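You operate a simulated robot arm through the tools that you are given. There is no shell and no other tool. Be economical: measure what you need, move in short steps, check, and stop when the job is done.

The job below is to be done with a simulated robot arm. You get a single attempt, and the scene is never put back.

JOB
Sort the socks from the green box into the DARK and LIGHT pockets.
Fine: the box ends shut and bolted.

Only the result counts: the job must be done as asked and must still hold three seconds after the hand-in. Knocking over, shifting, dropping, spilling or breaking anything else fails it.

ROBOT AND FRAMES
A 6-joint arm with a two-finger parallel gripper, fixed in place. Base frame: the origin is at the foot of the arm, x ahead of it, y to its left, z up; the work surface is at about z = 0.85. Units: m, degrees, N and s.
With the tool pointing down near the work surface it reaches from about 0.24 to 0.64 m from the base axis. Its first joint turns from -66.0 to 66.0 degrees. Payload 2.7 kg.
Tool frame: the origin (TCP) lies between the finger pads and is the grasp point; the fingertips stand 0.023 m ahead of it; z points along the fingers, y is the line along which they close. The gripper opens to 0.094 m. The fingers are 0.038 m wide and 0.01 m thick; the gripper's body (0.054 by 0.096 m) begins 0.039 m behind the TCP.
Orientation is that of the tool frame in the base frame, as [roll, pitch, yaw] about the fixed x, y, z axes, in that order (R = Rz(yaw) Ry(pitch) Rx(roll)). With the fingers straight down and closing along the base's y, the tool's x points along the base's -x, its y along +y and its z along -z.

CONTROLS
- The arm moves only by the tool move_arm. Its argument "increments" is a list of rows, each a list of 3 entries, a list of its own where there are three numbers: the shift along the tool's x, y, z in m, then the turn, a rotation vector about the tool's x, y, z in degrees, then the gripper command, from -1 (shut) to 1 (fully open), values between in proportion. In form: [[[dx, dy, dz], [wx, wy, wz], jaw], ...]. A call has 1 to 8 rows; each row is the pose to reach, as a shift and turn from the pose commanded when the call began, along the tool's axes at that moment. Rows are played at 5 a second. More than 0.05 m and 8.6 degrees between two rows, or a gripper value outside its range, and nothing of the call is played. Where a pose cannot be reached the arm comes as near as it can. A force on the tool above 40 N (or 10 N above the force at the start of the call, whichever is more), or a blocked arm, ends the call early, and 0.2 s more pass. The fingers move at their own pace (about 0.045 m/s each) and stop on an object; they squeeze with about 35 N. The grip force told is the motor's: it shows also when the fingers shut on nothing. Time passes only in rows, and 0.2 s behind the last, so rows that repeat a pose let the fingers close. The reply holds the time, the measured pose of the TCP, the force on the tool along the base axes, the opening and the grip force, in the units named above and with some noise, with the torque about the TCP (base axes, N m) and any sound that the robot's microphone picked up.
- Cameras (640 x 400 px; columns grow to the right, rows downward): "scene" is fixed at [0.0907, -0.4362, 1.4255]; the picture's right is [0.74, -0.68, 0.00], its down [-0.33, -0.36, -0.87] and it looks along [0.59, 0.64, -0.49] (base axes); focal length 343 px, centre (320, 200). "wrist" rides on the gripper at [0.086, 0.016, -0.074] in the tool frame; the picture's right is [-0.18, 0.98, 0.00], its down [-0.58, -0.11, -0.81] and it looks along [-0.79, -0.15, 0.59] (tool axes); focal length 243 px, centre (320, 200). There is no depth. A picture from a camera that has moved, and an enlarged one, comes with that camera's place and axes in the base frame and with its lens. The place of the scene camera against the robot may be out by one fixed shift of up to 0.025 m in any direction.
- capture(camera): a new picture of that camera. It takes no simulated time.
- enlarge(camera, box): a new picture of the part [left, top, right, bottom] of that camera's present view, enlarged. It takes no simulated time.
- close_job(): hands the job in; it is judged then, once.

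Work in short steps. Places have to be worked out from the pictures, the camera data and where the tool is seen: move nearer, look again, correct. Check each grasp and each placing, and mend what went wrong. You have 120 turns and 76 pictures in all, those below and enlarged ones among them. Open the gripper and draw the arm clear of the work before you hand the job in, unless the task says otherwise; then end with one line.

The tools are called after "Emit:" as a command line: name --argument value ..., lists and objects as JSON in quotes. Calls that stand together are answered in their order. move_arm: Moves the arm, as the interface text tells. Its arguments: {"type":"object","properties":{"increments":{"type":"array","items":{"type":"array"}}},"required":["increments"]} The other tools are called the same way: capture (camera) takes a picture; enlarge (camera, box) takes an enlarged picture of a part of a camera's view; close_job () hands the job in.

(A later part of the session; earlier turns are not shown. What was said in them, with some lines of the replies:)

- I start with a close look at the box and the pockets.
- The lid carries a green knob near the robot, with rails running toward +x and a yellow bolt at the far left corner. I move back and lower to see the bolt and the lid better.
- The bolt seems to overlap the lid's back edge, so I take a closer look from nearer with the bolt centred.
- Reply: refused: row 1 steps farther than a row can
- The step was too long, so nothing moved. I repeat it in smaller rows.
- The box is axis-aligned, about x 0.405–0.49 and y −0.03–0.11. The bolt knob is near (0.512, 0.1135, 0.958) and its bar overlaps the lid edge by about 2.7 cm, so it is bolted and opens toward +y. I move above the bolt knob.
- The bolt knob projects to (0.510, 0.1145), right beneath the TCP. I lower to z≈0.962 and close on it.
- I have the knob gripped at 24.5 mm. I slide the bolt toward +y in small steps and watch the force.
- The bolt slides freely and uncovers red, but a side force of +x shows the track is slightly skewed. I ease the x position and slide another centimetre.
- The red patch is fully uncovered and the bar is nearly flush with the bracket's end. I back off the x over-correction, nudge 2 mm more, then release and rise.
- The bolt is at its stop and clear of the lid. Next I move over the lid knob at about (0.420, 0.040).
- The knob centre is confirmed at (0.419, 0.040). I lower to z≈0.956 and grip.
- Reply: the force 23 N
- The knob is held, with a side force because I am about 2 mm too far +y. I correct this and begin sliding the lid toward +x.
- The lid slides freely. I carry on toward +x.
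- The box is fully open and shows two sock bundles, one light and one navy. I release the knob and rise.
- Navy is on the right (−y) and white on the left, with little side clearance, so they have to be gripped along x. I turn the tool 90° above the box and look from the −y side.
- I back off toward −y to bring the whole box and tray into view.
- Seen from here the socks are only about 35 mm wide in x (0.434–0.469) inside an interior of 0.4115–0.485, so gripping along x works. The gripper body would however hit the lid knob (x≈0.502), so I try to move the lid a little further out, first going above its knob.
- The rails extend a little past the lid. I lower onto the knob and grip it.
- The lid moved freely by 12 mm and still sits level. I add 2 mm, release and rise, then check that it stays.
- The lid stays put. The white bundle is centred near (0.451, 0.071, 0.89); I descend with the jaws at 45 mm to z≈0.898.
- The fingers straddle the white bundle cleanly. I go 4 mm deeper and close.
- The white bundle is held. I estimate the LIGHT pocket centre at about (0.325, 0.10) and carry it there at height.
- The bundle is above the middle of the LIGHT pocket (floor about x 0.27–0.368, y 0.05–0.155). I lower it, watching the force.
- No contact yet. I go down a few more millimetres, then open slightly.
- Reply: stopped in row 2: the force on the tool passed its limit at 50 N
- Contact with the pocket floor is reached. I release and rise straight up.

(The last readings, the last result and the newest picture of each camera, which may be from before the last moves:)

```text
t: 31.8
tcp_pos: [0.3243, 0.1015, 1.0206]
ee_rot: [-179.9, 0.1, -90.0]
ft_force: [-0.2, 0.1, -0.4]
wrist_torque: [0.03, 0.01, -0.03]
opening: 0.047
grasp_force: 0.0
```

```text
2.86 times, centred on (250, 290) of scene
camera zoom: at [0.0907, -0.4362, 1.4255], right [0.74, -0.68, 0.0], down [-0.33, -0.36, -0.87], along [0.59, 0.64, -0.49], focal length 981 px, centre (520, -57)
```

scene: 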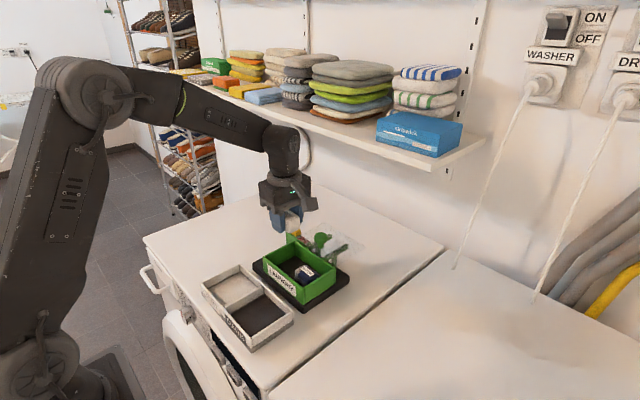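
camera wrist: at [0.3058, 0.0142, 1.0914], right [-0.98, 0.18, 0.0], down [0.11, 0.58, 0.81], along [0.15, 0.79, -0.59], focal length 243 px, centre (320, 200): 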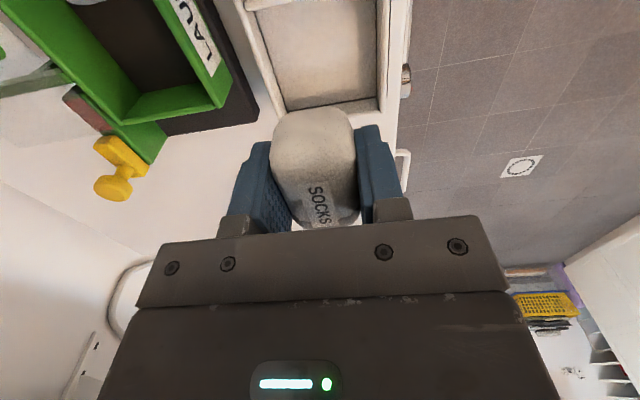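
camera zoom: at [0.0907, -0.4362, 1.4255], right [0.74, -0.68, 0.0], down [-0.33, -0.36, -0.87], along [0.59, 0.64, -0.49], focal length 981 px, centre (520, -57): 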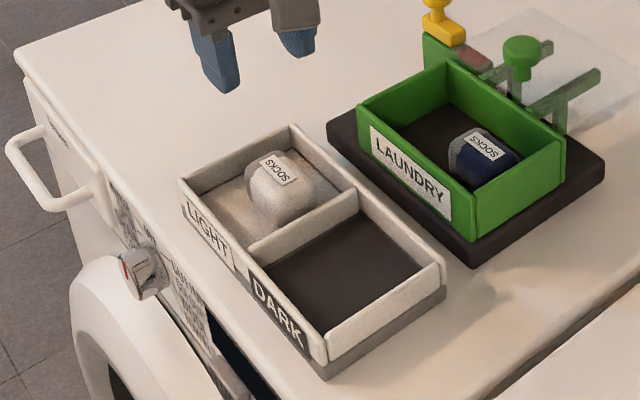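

White is in LIGHT. I move back over the navy bundle at about (0.4505, 0.011).

Emit:
move_arm --increments '[[[0.03, -0.04, 0], [0, 0, 0], -0.05], [[0.06, -0.08, 0], [0, 0, 0], -0.05], [[0.0905, -0.1185, 0], [0, 0, 0], -0.05], [[0.0905, -0.1265, 0], [0, 0, 0], -0.05], [[0.0905, -0.1265, 0], [0, 0, 0], -0.05]]'

Emit:
capture --camera "wrist"

Emit:
enlarge --camera "scene" --box '[220, 190, 380, 310]'

```text
t: 33.0
tcp_pos: [0.4512, 0.0091, 1.0214]
ee_rot: [-179.8, 0.1, -90.1]
ft_force: [0.8, -0.2, -1.0]
wrist_torque: [0.0, 0.02, -0.03]
opening: 0.0448
grasp_force: 0.0
```

```text
34 pictures are left
camera wrist: at [0.4362, -0.0768, 1.0955], right [-0.98, 0.18, 0.0], down [0.11, 0.58, 0.81], along [0.15, 0.79, -0.59], focal length 243 px, centre (320, 200)
```

wrist: 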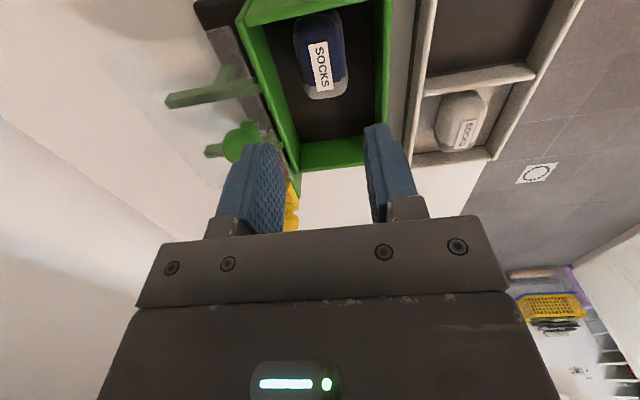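

```text
3.33 times, centred on (300, 250) of scene
camera zoom: at [0.0907, -0.4362, 1.4255], right [0.74, -0.68, 0.0], down [-0.33, -0.36, -0.87], along [0.59, 0.64, -0.49], focal length 1145 px, centre (387, 33)
```

zoom: 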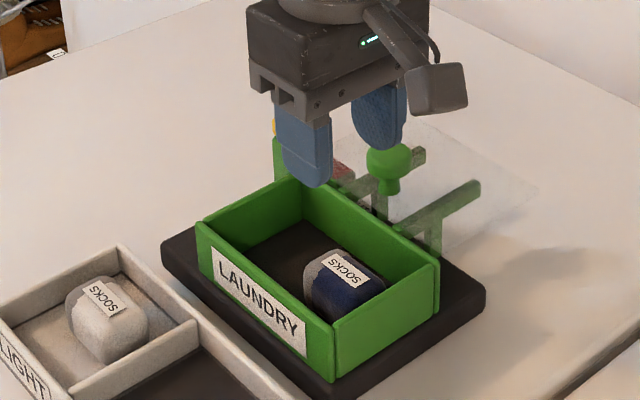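

Navy is centred at about (0.4515, 0.009), right under the tool. I descend in the same way.

Emit:
move_arm --increments '[[[0, 0, 0.04], [0, 0, 0], -0.05], [[0, 0, 0.075], [0, 0, 0], -0.05], [[0, 0, 0.1], [0, 0, 0], -0.05], [[0, 0, 0.115], [0, 0, 0], -0.05], [[0, 0, 0.1235], [0, 0, 0], -0.05], [[0, 0, 0.1235], [0, 0, 0], -0.05]]'

Emit:
capture --camera "wrist"

```text
t: 34.4
tcp_pos: [0.4528, 0.0109, 0.8966]
ee_rot: [-179.7, 0.1, -90.0]
ft_force: [0.6, -0.7, 0.2]
wrist_torque: [0.0, -0.01, 0.0]
opening: 0.0446
grasp_force: 0.0
```

```text
32 pictures are left
camera wrist: at [0.4369, -0.076, 0.9715], right [-0.98, 0.18, 0.0], down [0.11, 0.58, 0.81], along [0.15, 0.79, -0.59], focal length 243 px, centre (320, 200)
```

wrist: 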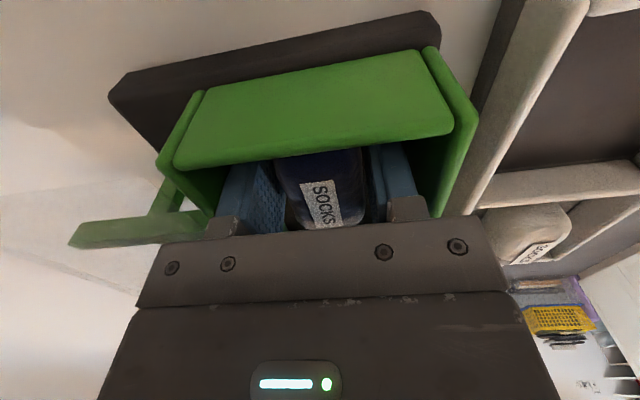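

The fingers straddle the navy bundle. I close and lift.

Emit:
move_arm --increments '[[[0, 0, 0], [0, 0, 0], -1], [[0, 0, 0], [0, 0, 0], -1], [[0, 0, 0], [0, 0, 0], -1], [[0, 0, 0], [0, 0, 0], -1], [[0, 0, -0.025], [0, 0, 0], -1], [[0, 0, -0.05], [0, 0, 0], -1], [[0, 0, -0.085], [0, 0, 0], -1], [[0, 0, -0.12], [0, 0, 0], -1]]'

Emit:
capture --camera "wrist"

```text
t: 36.2
tcp_pos: [0.4514, 0.012, 1.0205]
ee_rot: [-180.0, 0.1, -89.9]
ft_force: [-0.8, 0.2, -0.2]
wrist_torque: [0.01, 0.02, -0.01]
opening: 0.0354
grasp_force: 34.6
```

```text
31 pictures are left
camera wrist: at [0.4355, -0.0759, 1.0929], right [-0.98, 0.18, 0.0], down [0.11, 0.58, 0.81], along [0.15, 0.79, -0.59], focal length 243 px, centre (320, 200)
```

wrist: 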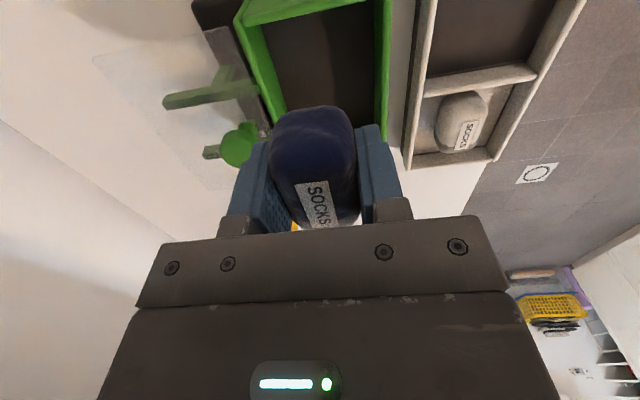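

Navy is held. The divider is at y≈0.05, so the DARK pocket centre is about (0.324, −0.002); I carry it over and check.

Emit:
move_arm --increments '[[[0.005, 0.04, 0], [0, 0, 0], -1], [[0.01, 0.08, 0], [0, 0, 0], -1], [[0.014, 0.127, 0], [0, 0, 0], -1], [[0.014, 0.127, 0], [0, 0, 0], -1]]'

Emit:
capture --camera "wrist"

Emit:
enlarge --camera "scene" --box '[170, 220, 330, 360]'

```text
t: 37.2
tcp_pos: [0.3213, -0.0026, 1.0169]
ee_rot: [-179.8, 0.1, -89.9]
ft_force: [-0.2, 0.0, -0.3]
wrist_torque: [0.0, -0.02, 0.0]
opening: 0.0353
grasp_force: 35.2
```

```text
30 pictures are left
camera wrist: at [0.3066, -0.0894, 1.091], right [-0.98, 0.18, 0.0], down [0.11, 0.58, 0.81], along [0.15, 0.79, -0.59], focal length 243 px, centre (320, 200)
```

wrist: 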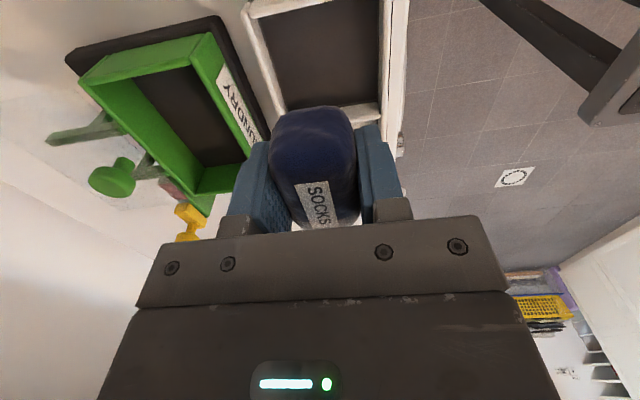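

```text
2.86 times, centred on (250, 290) of scene
camera zoom: at [0.0907, -0.4362, 1.4255], right [0.74, -0.68, 0.0], down [-0.33, -0.36, -0.87], along [0.59, 0.64, -0.49], focal length 981 px, centre (520, -57)
```

zoom: 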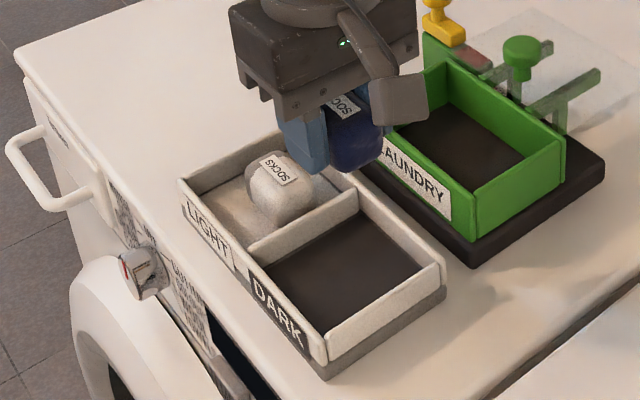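

The pocket spans roughly y −0.04 to 0.045, so I shift 4 mm toward +y and lower to just above contact.

Emit:
move_arm --increments '[[[-0.004, -0.001, 0.04], [0, 0, 0], -1], [[-0.004, -0.001, 0.08], [0, 0, 0], -1], [[-0.004, -0.001, 0.11], [0, 0, 0], -1], [[-0.004, -0.001, 0.12], [0, 0, 0], -1], [[-0.004, -0.001, 0.124], [0, 0, 0], -1]]'

Emit:
enlarge --camera "scene" --box '[170, 220, 330, 360]'

```text
t: 38.4
tcp_pos: [0.3241, 0.0017, 0.8918]
ee_rot: [-179.9, 0.1, -90.0]
ft_force: [0.3, -0.4, 0.1]
wrist_torque: [-0.02, 0.03, 0.0]
opening: 0.0353
grasp_force: 35.8
```

```text
2.86 times, centred on (250, 290) of scene
camera zoom: at [0.0907, -0.4362, 1.4255], right [0.74, -0.68, 0.0], down [-0.33, -0.36, -0.87], along [0.59, 0.64, -0.49], focal length 981 px, centre (520, -57)
```

zoom: 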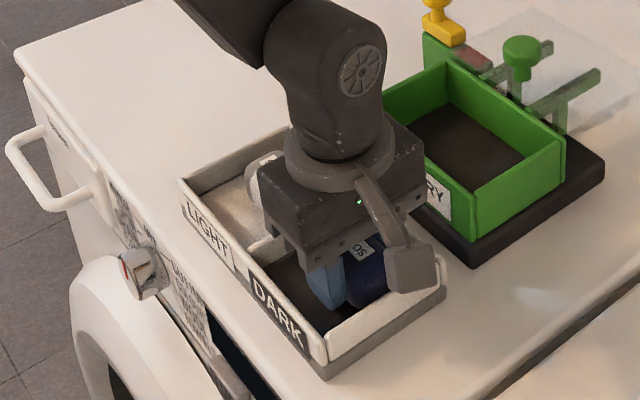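

The bundle is just above the DARK floor, about 2 mm off. I release it and rise.

Emit:
move_arm --increments '[[[0, 0, 0], [0, 0, 0], 0.05], [[0, 0, 0], [0, 0, 0], 0.05], [[0, 0, 0], [0, 0, 0], 0.05], [[0, 0, -0.03], [0, 0, 0], 0.05], [[0, 0, -0.07], [0, 0, 0], 0.05], [[0, 0, -0.11], [0, 0, 0], 0.05], [[0, 0, -0.14], [0, 0, 0], 0.3]]'

Emit:
capture --camera "scene"

```text
t: 40.0
tcp_pos: [0.3274, 0.0009, 1.0335]
ee_rot: [-179.9, 0.0, -90.0]
ft_force: [0.6, 0.4, 0.6]
wrist_torque: [-0.04, 0.01, -0.03]
opening: 0.0609
grasp_force: 0.0
```

```text
27 pictures are left
```

scene: 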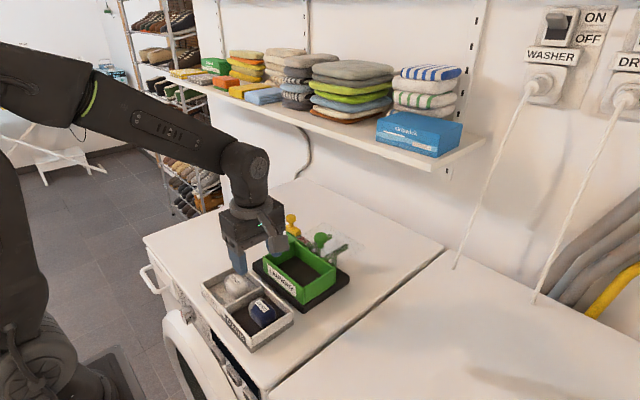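

Both bundles are in the right pockets. Next I go above the lid knob, about (0.518, 0.041), to shut the lid.

Emit:
move_arm --increments '[[[-0.01, -0.04, 0], [0, 0, 0], 0.3], [[-0.02, -0.08, 0], [0, 0, 0], 0.3], [[-0.03, -0.12, 0], [0, 0, 0], 0.3], [[-0.04, -0.16, 0], [0, 0, 0], 0.3], [[-0.04, -0.1903, 0], [0, 0, 0], 0.3], [[-0.04, -0.1903, 0], [0, 0, 0], 0.3]]'

Emit:
capture --camera "wrist"

Emit:
enlarge --camera "scene" --box '[190, 210, 350, 350]'

```text
t: 41.4
tcp_pos: [0.5162, 0.0402, 1.0362]
ee_rot: [-180.0, 0.0, -90.0]
ft_force: [-0.8, 0.0, -0.3]
wrist_torque: [0.04, 0.02, 0.02]
opening: 0.0612
grasp_force: 0.0
```

```text
26 pictures are left
camera wrist: at [0.5006, -0.0472, 1.1091], right [-0.98, 0.18, 0.0], down [0.11, 0.58, 0.81], along [0.15, 0.79, -0.59], focal length 243 px, centre (320, 200)
```

wrist: 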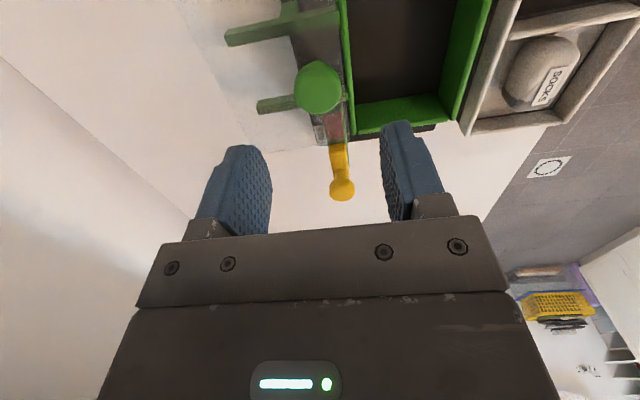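

```text
2.86 times, centred on (270, 280) of scene
camera zoom: at [0.0907, -0.4362, 1.4255], right [0.74, -0.68, 0.0], down [-0.33, -0.36, -0.87], along [0.59, 0.64, -0.49], focal length 981 px, centre (463, -29)
```

zoom: 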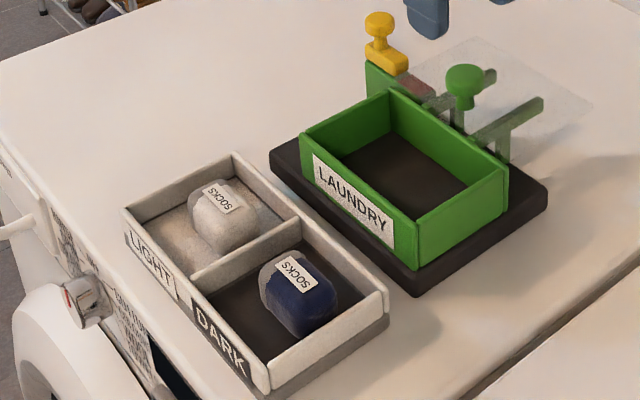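

The knob is at (0.518, 0.039). I lower and grip it.

Emit:
move_arm --increments '[[[0, -0.001, 0.04], [0, 0, 0], 0.3], [[0, -0.001, 0.079], [0, 0, 0], 0.3], [[0, -0.001, 0.079], [0, 0, 0], -1], [[0, -0.001, 0.079], [0, 0, 0], -1], [[0, -0.001, 0.079], [0, 0, 0], -1], [[0, -0.001, 0.079], [0, 0, 0], -1]]'

Emit:
move_arm --increments '[[[0, 0.01, 0], [0, 0, 0], -1], [[0, 0.02, 0], [0, 0, 0], -1], [[0, 0.03, 0], [0, 0, 0], -1]]'

Emit:
enlarge --camera "scene" --box '[220, 190, 380, 310]'

```text
t: 42.8
tcp_pos: [0.5184, 0.0408, 0.9553]
ee_rot: [-179.9, 0.2, -90.0]
ft_force: [0.6, -0.2, -0.4]
wrist_torque: [0.01, -0.1, 0.03]
opening: 0.0309
grasp_force: 35.3
```

```text
t: 43.6
tcp_pos: [0.4879, 0.0399, 0.9555]
ee_rot: [-179.7, 0.0, -90.0]
ft_force: [0.1, -2.8, 7.4]
wrist_torque: [-0.08, 0.24, -0.06]
opening: 0.0308
grasp_force: 34.8
```

```text
3.33 times, centred on (300, 250) of scene
camera zoom: at [0.0906, -0.4363, 1.4254], right [0.74, -0.68, 0.0], down [-0.33, -0.36, -0.87], along [0.59, 0.64, -0.49], focal length 1145 px, centre (387, 33)
```

zoom: 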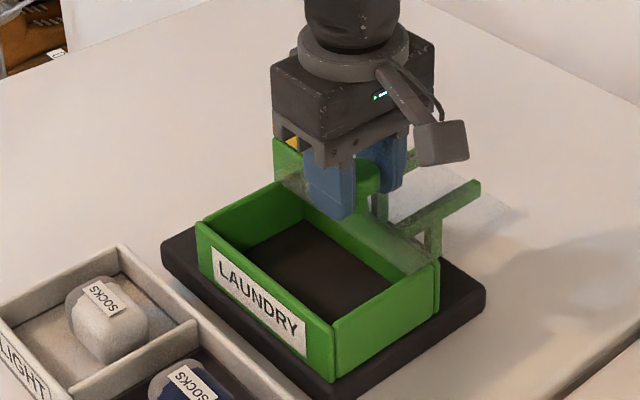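

The lid re-enters well. I continue closing toward x≈0.419.

Emit:
move_arm --increments '[[[0, 0.015, -0.0005], [0, 0, 0], -1], [[0, 0.03, -0.0005], [0, 0, 0], -1], [[0, 0.045, -0.0005], [0, 0, 0], -1], [[0, 0.058, -0.0005], [0, 0, 0], -1], [[0, 0.065, -0.0005], [0, 0, 0], -1], [[0, 0.068, -0.0005], [0, 0, 0], -1], [[0, 0.07, -0.0005], [0, 0, 0], -1], [[0, 0.072, -0.0005], [0, 0, 0], -1]]'

Emit:
enlarge --camera "scene" --box '[220, 190, 380, 310]'

```text
t: 45.4
tcp_pos: [0.4193, 0.0404, 0.9557]
ee_rot: [-179.1, 0.2, -89.9]
ft_force: [28.4, -9.3, 12.5]
wrist_torque: [-0.1, -0.41, -0.03]
opening: 0.0308
grasp_force: 35.6
```

```text
3.33 times, centred on (300, 250) of scene
camera zoom: at [0.0913, -0.4365, 1.4253], right [0.74, -0.68, 0.0], down [-0.33, -0.36, -0.87], along [0.59, 0.64, -0.49], focal length 1145 px, centre (387, 33)
```

zoom: 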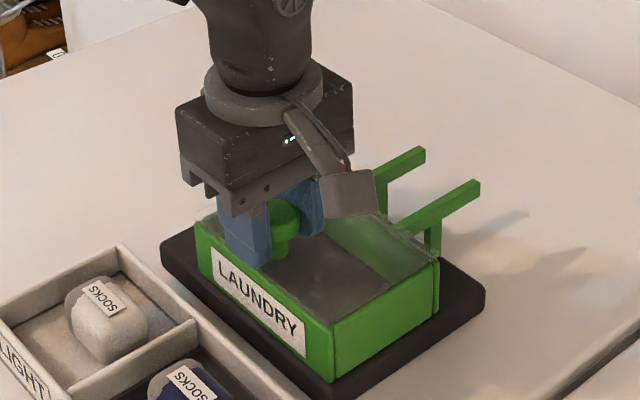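

The lid is back at its original place, against the stop. I release, rise and go above the bolt knob at about (0.511, 0.1446).

Emit:
move_arm --increments '[[[0, 0, 0], [0, 0, 0], 0.2], [[0, 0, 0], [0, 0, 0], 0.2], [[0, 0, 0], [0, 0, 0], 0.2], [[0, 0, -0.04], [0, 0, 0], 0.2], [[0, 0, -0.075], [0, 0, 0], 0.2], [[-0.035, -0.03, -0.075], [0, 0, 0], 0.2], [[-0.07, -0.06, -0.075], [0, 0, 0], 0.2], [[-0.104, -0.0915, -0.075], [0, 0, 0], 0.2]]'

Emit:
capture --camera "wrist"

Emit:
enlarge --camera "scene" --box '[220, 190, 380, 310]'

```text
t: 47.2
tcp_pos: [0.5038, 0.1444, 1.0302]
ee_rot: [-179.9, 0.2, -90.1]
ft_force: [0.4, 0.6, -0.4]
wrist_torque: [-0.01, -0.01, 0.02]
opening: 0.0564
grasp_force: 0.1
```

```text
22 pictures are left
camera wrist: at [0.4888, 0.0575, 1.1055], right [-0.98, 0.18, 0.0], down [0.11, 0.58, 0.81], along [0.15, 0.79, -0.59], focal length 243 px, centre (320, 200)
```

wrist: 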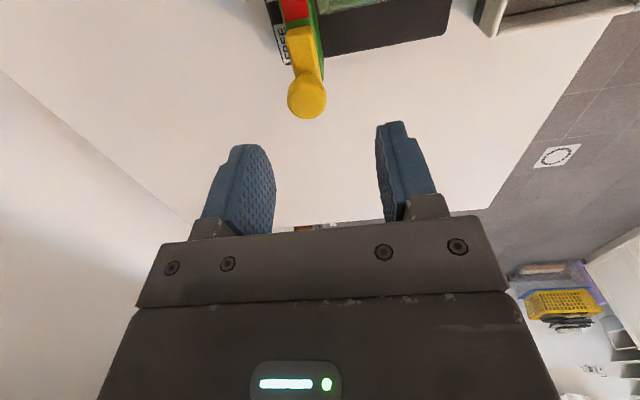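

```text
3.33 times, centred on (300, 250) of scene
camera zoom: at [0.0907, -0.4362, 1.4255], right [0.74, -0.68, 0.0], down [-0.33, -0.36, -0.87], along [0.59, 0.64, -0.49], focal length 1145 px, centre (387, 33)
```

zoom: 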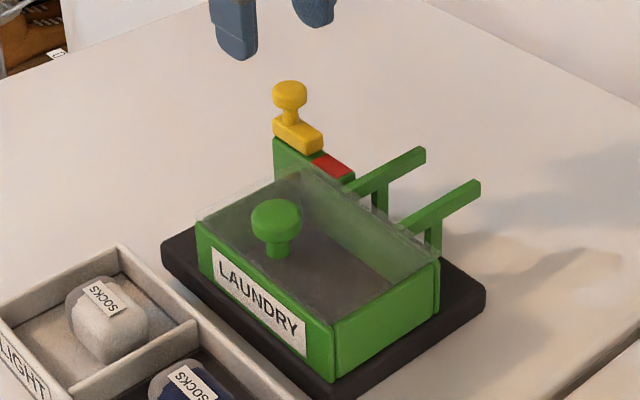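

There is lettering by the bolt, so I read it before moving the bolt.

Emit:
enlarge --camera "wrist" --box '[240, 0, 350, 125]'

```text
3.20 times, centred on (295, 62) of wrist
camera zoom: at [0.4888, 0.0575, 1.1055], right [-0.98, 0.18, 0.0], down [0.11, 0.58, 0.81], along [0.15, 0.79, -0.59], focal length 776 px, centre (400, 640)
```

zoom: 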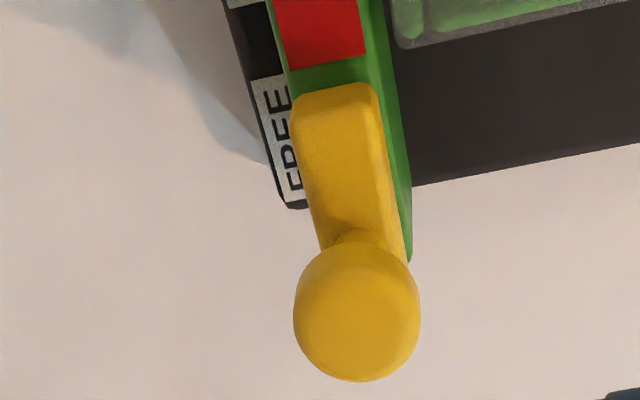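

The bolt stands at the FREE label. I align x to 0.512, lower and grip the knob.

Emit:
move_arm --increments '[[[0, -0.007, 0.035], [0, 0, 0], 0.2], [[0, -0.007, 0.068], [0, 0, 0], 0.2], [[0, -0.007, 0.068], [0, 0, 0], -1], [[0, -0.007, 0.068], [0, 0, 0], -1], [[0, -0.007, 0.068], [0, 0, 0], -1], [[0, -0.007, 0.068], [0, 0, 0], -1]]'

```text
t: 48.6
tcp_pos: [0.5129, 0.1436, 0.9623]
ee_rot: [-179.9, 0.0, -90.0]
ft_force: [-0.1, 1.2, -0.2]
wrist_torque: [0.03, 0.03, 0.01]
opening: 0.0245
grasp_force: 34.8
```

The knob is gripped with no side load. I slide the bolt toward −y.

Emit:
move_arm --increments '[[[0.007, 0, 0], [0, 0, 0], -1], [[0.014, 0, 0], [0, 0, 0], -1], [[0.021, 0, 0], [0, 0, 0], -1], [[0.027, 0, 0], [0, 0, 0], -1], [[0.03, 0, 0], [0, 0, 0], -1]]'

Emit:
enlarge --camera "scene" --box '[260, 180, 360, 260]'

```text
t: 49.8
tcp_pos: [0.5123, 0.115, 0.9612]
ee_rot: [-179.8, 0.1, -90.0]
ft_force: [0.8, 0.7, 1.7]
wrist_torque: [0.07, -0.01, 0.0]
opening: 0.0245
grasp_force: 35.0
```

```text
5.00 times, centred on (310, 220) of scene
camera zoom: at [0.0907, -0.4362, 1.4255], right [0.74, -0.68, 0.0], down [-0.33, -0.36, -0.87], along [0.59, 0.64, -0.49], focal length 1717 px, centre (370, 100)
```

zoom: 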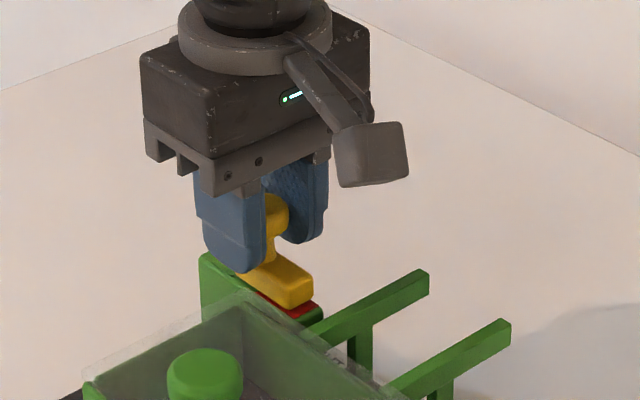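

The bolt moved with almost no load and is near its starting place. I push on gently to find the stop.

Emit:
move_arm --increments '[[[0.001, 0, 0], [0, 0, 0], -1], [[0.002, 0, 0], [0, 0, 0], -1], [[0.003, 0, 0], [0, 0, 0], -1], [[0.004, 0, 0], [0, 0, 0], -1]]'

```text
t: 50.8
tcp_pos: [0.5123, 0.1124, 0.9616]
ee_rot: [-179.8, 0.2, -89.8]
ft_force: [0.4, 13.8, 5.9]
wrist_torque: [-0.22, 0.03, 0.08]
opening: 0.0246
grasp_force: 34.7
```

Fy has risen to 14 N at y≈0.1125, so the bolt is at its inner stop. I release, rise and check.

Emit:
move_arm --increments '[[[0, 0, 0], [0, 0, 0], 0.2], [[0, 0, 0], [0, 0, 0], 0.2], [[0, 0, 0], [0, 0, 0], 0.2], [[0, 0, -0.04], [0, 0, 0], 0.2], [[0, 0, -0.085], [0, 0, 0], 0.2], [[0, 0, -0.12], [0, 0, 0], 0.5], [[0.03, 0.03, -0.14], [0, 0, 0], 1], [[0.06, 0.06, -0.16], [0, 0, 0], 1]]'

Emit:
enlarge --camera "scene" --box '[190, 210, 350, 350]'

Emit:
capture --camera "wrist"

Emit:
enlarge --camera "scene" --box '[270, 210, 350, 260]'

```text
t: 52.6
tcp_pos: [0.4518, 0.0513, 1.1238]
ee_rot: [-179.8, 0.0, -90.0]
ft_force: [0.4, -0.2, 0.1]
wrist_torque: [-0.02, -0.01, 0.02]
opening: 0.0939
grasp_force: 0.0
```

```text
2.86 times, centred on (270, 280) of scene
camera zoom: at [0.0907, -0.4362, 1.4255], right [0.74, -0.68, 0.0], down [-0.33, -0.36, -0.87], along [0.59, 0.64, -0.49], focal length 981 px, centre (463, -29)
```

zoom: 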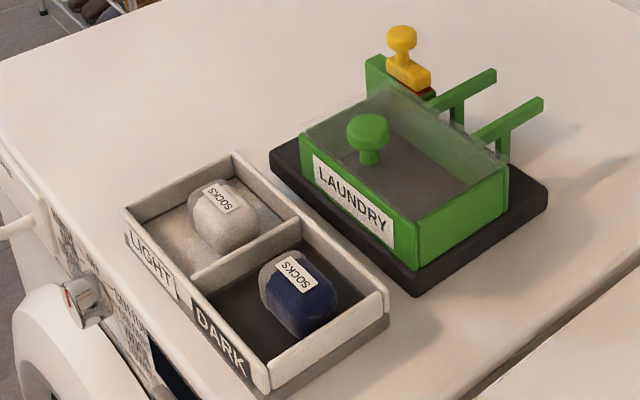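

```text
17 pictures are left
camera wrist: at [0.4361, -0.0361, 1.1974], right [-0.98, 0.18, 0.0], down [0.11, 0.58, 0.81], along [0.15, 0.79, -0.59], focal length 243 px, centre (320, 200)
```

wrist: 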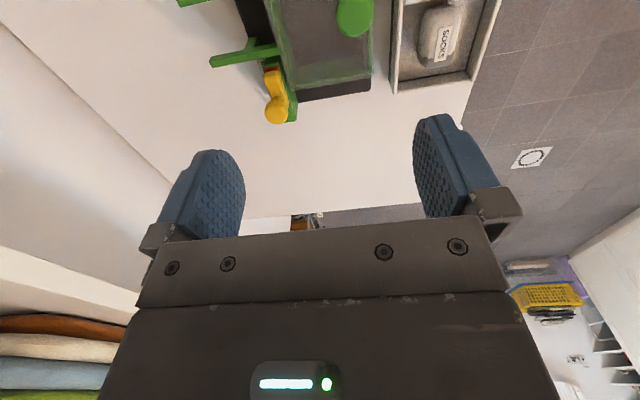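

```text
8.00 times, centred on (310, 235) of scene
camera zoom: at [0.0907, -0.4362, 1.4255], right [0.74, -0.68, 0.0], down [-0.33, -0.36, -0.87], along [0.59, 0.64, -0.49], focal length 2747 px, centre (400, -80)
```

zoom: 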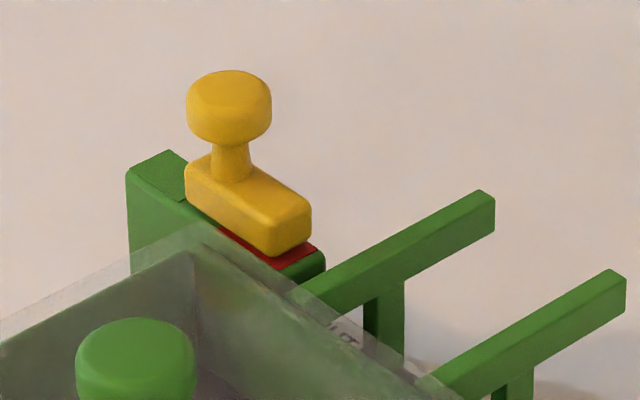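

The bolt and lid match the starting picture exactly. The lid is shut, the bolt is home, both bundles lie in their pockets, and the arm is open and clear. I hand in.

Emit:
close_job

```text
The job is handed in.
```

The white socks are in LIGHT, the navy socks are in DARK, and the green box is shut and bolted. I've handed the job in; no verdict came back.
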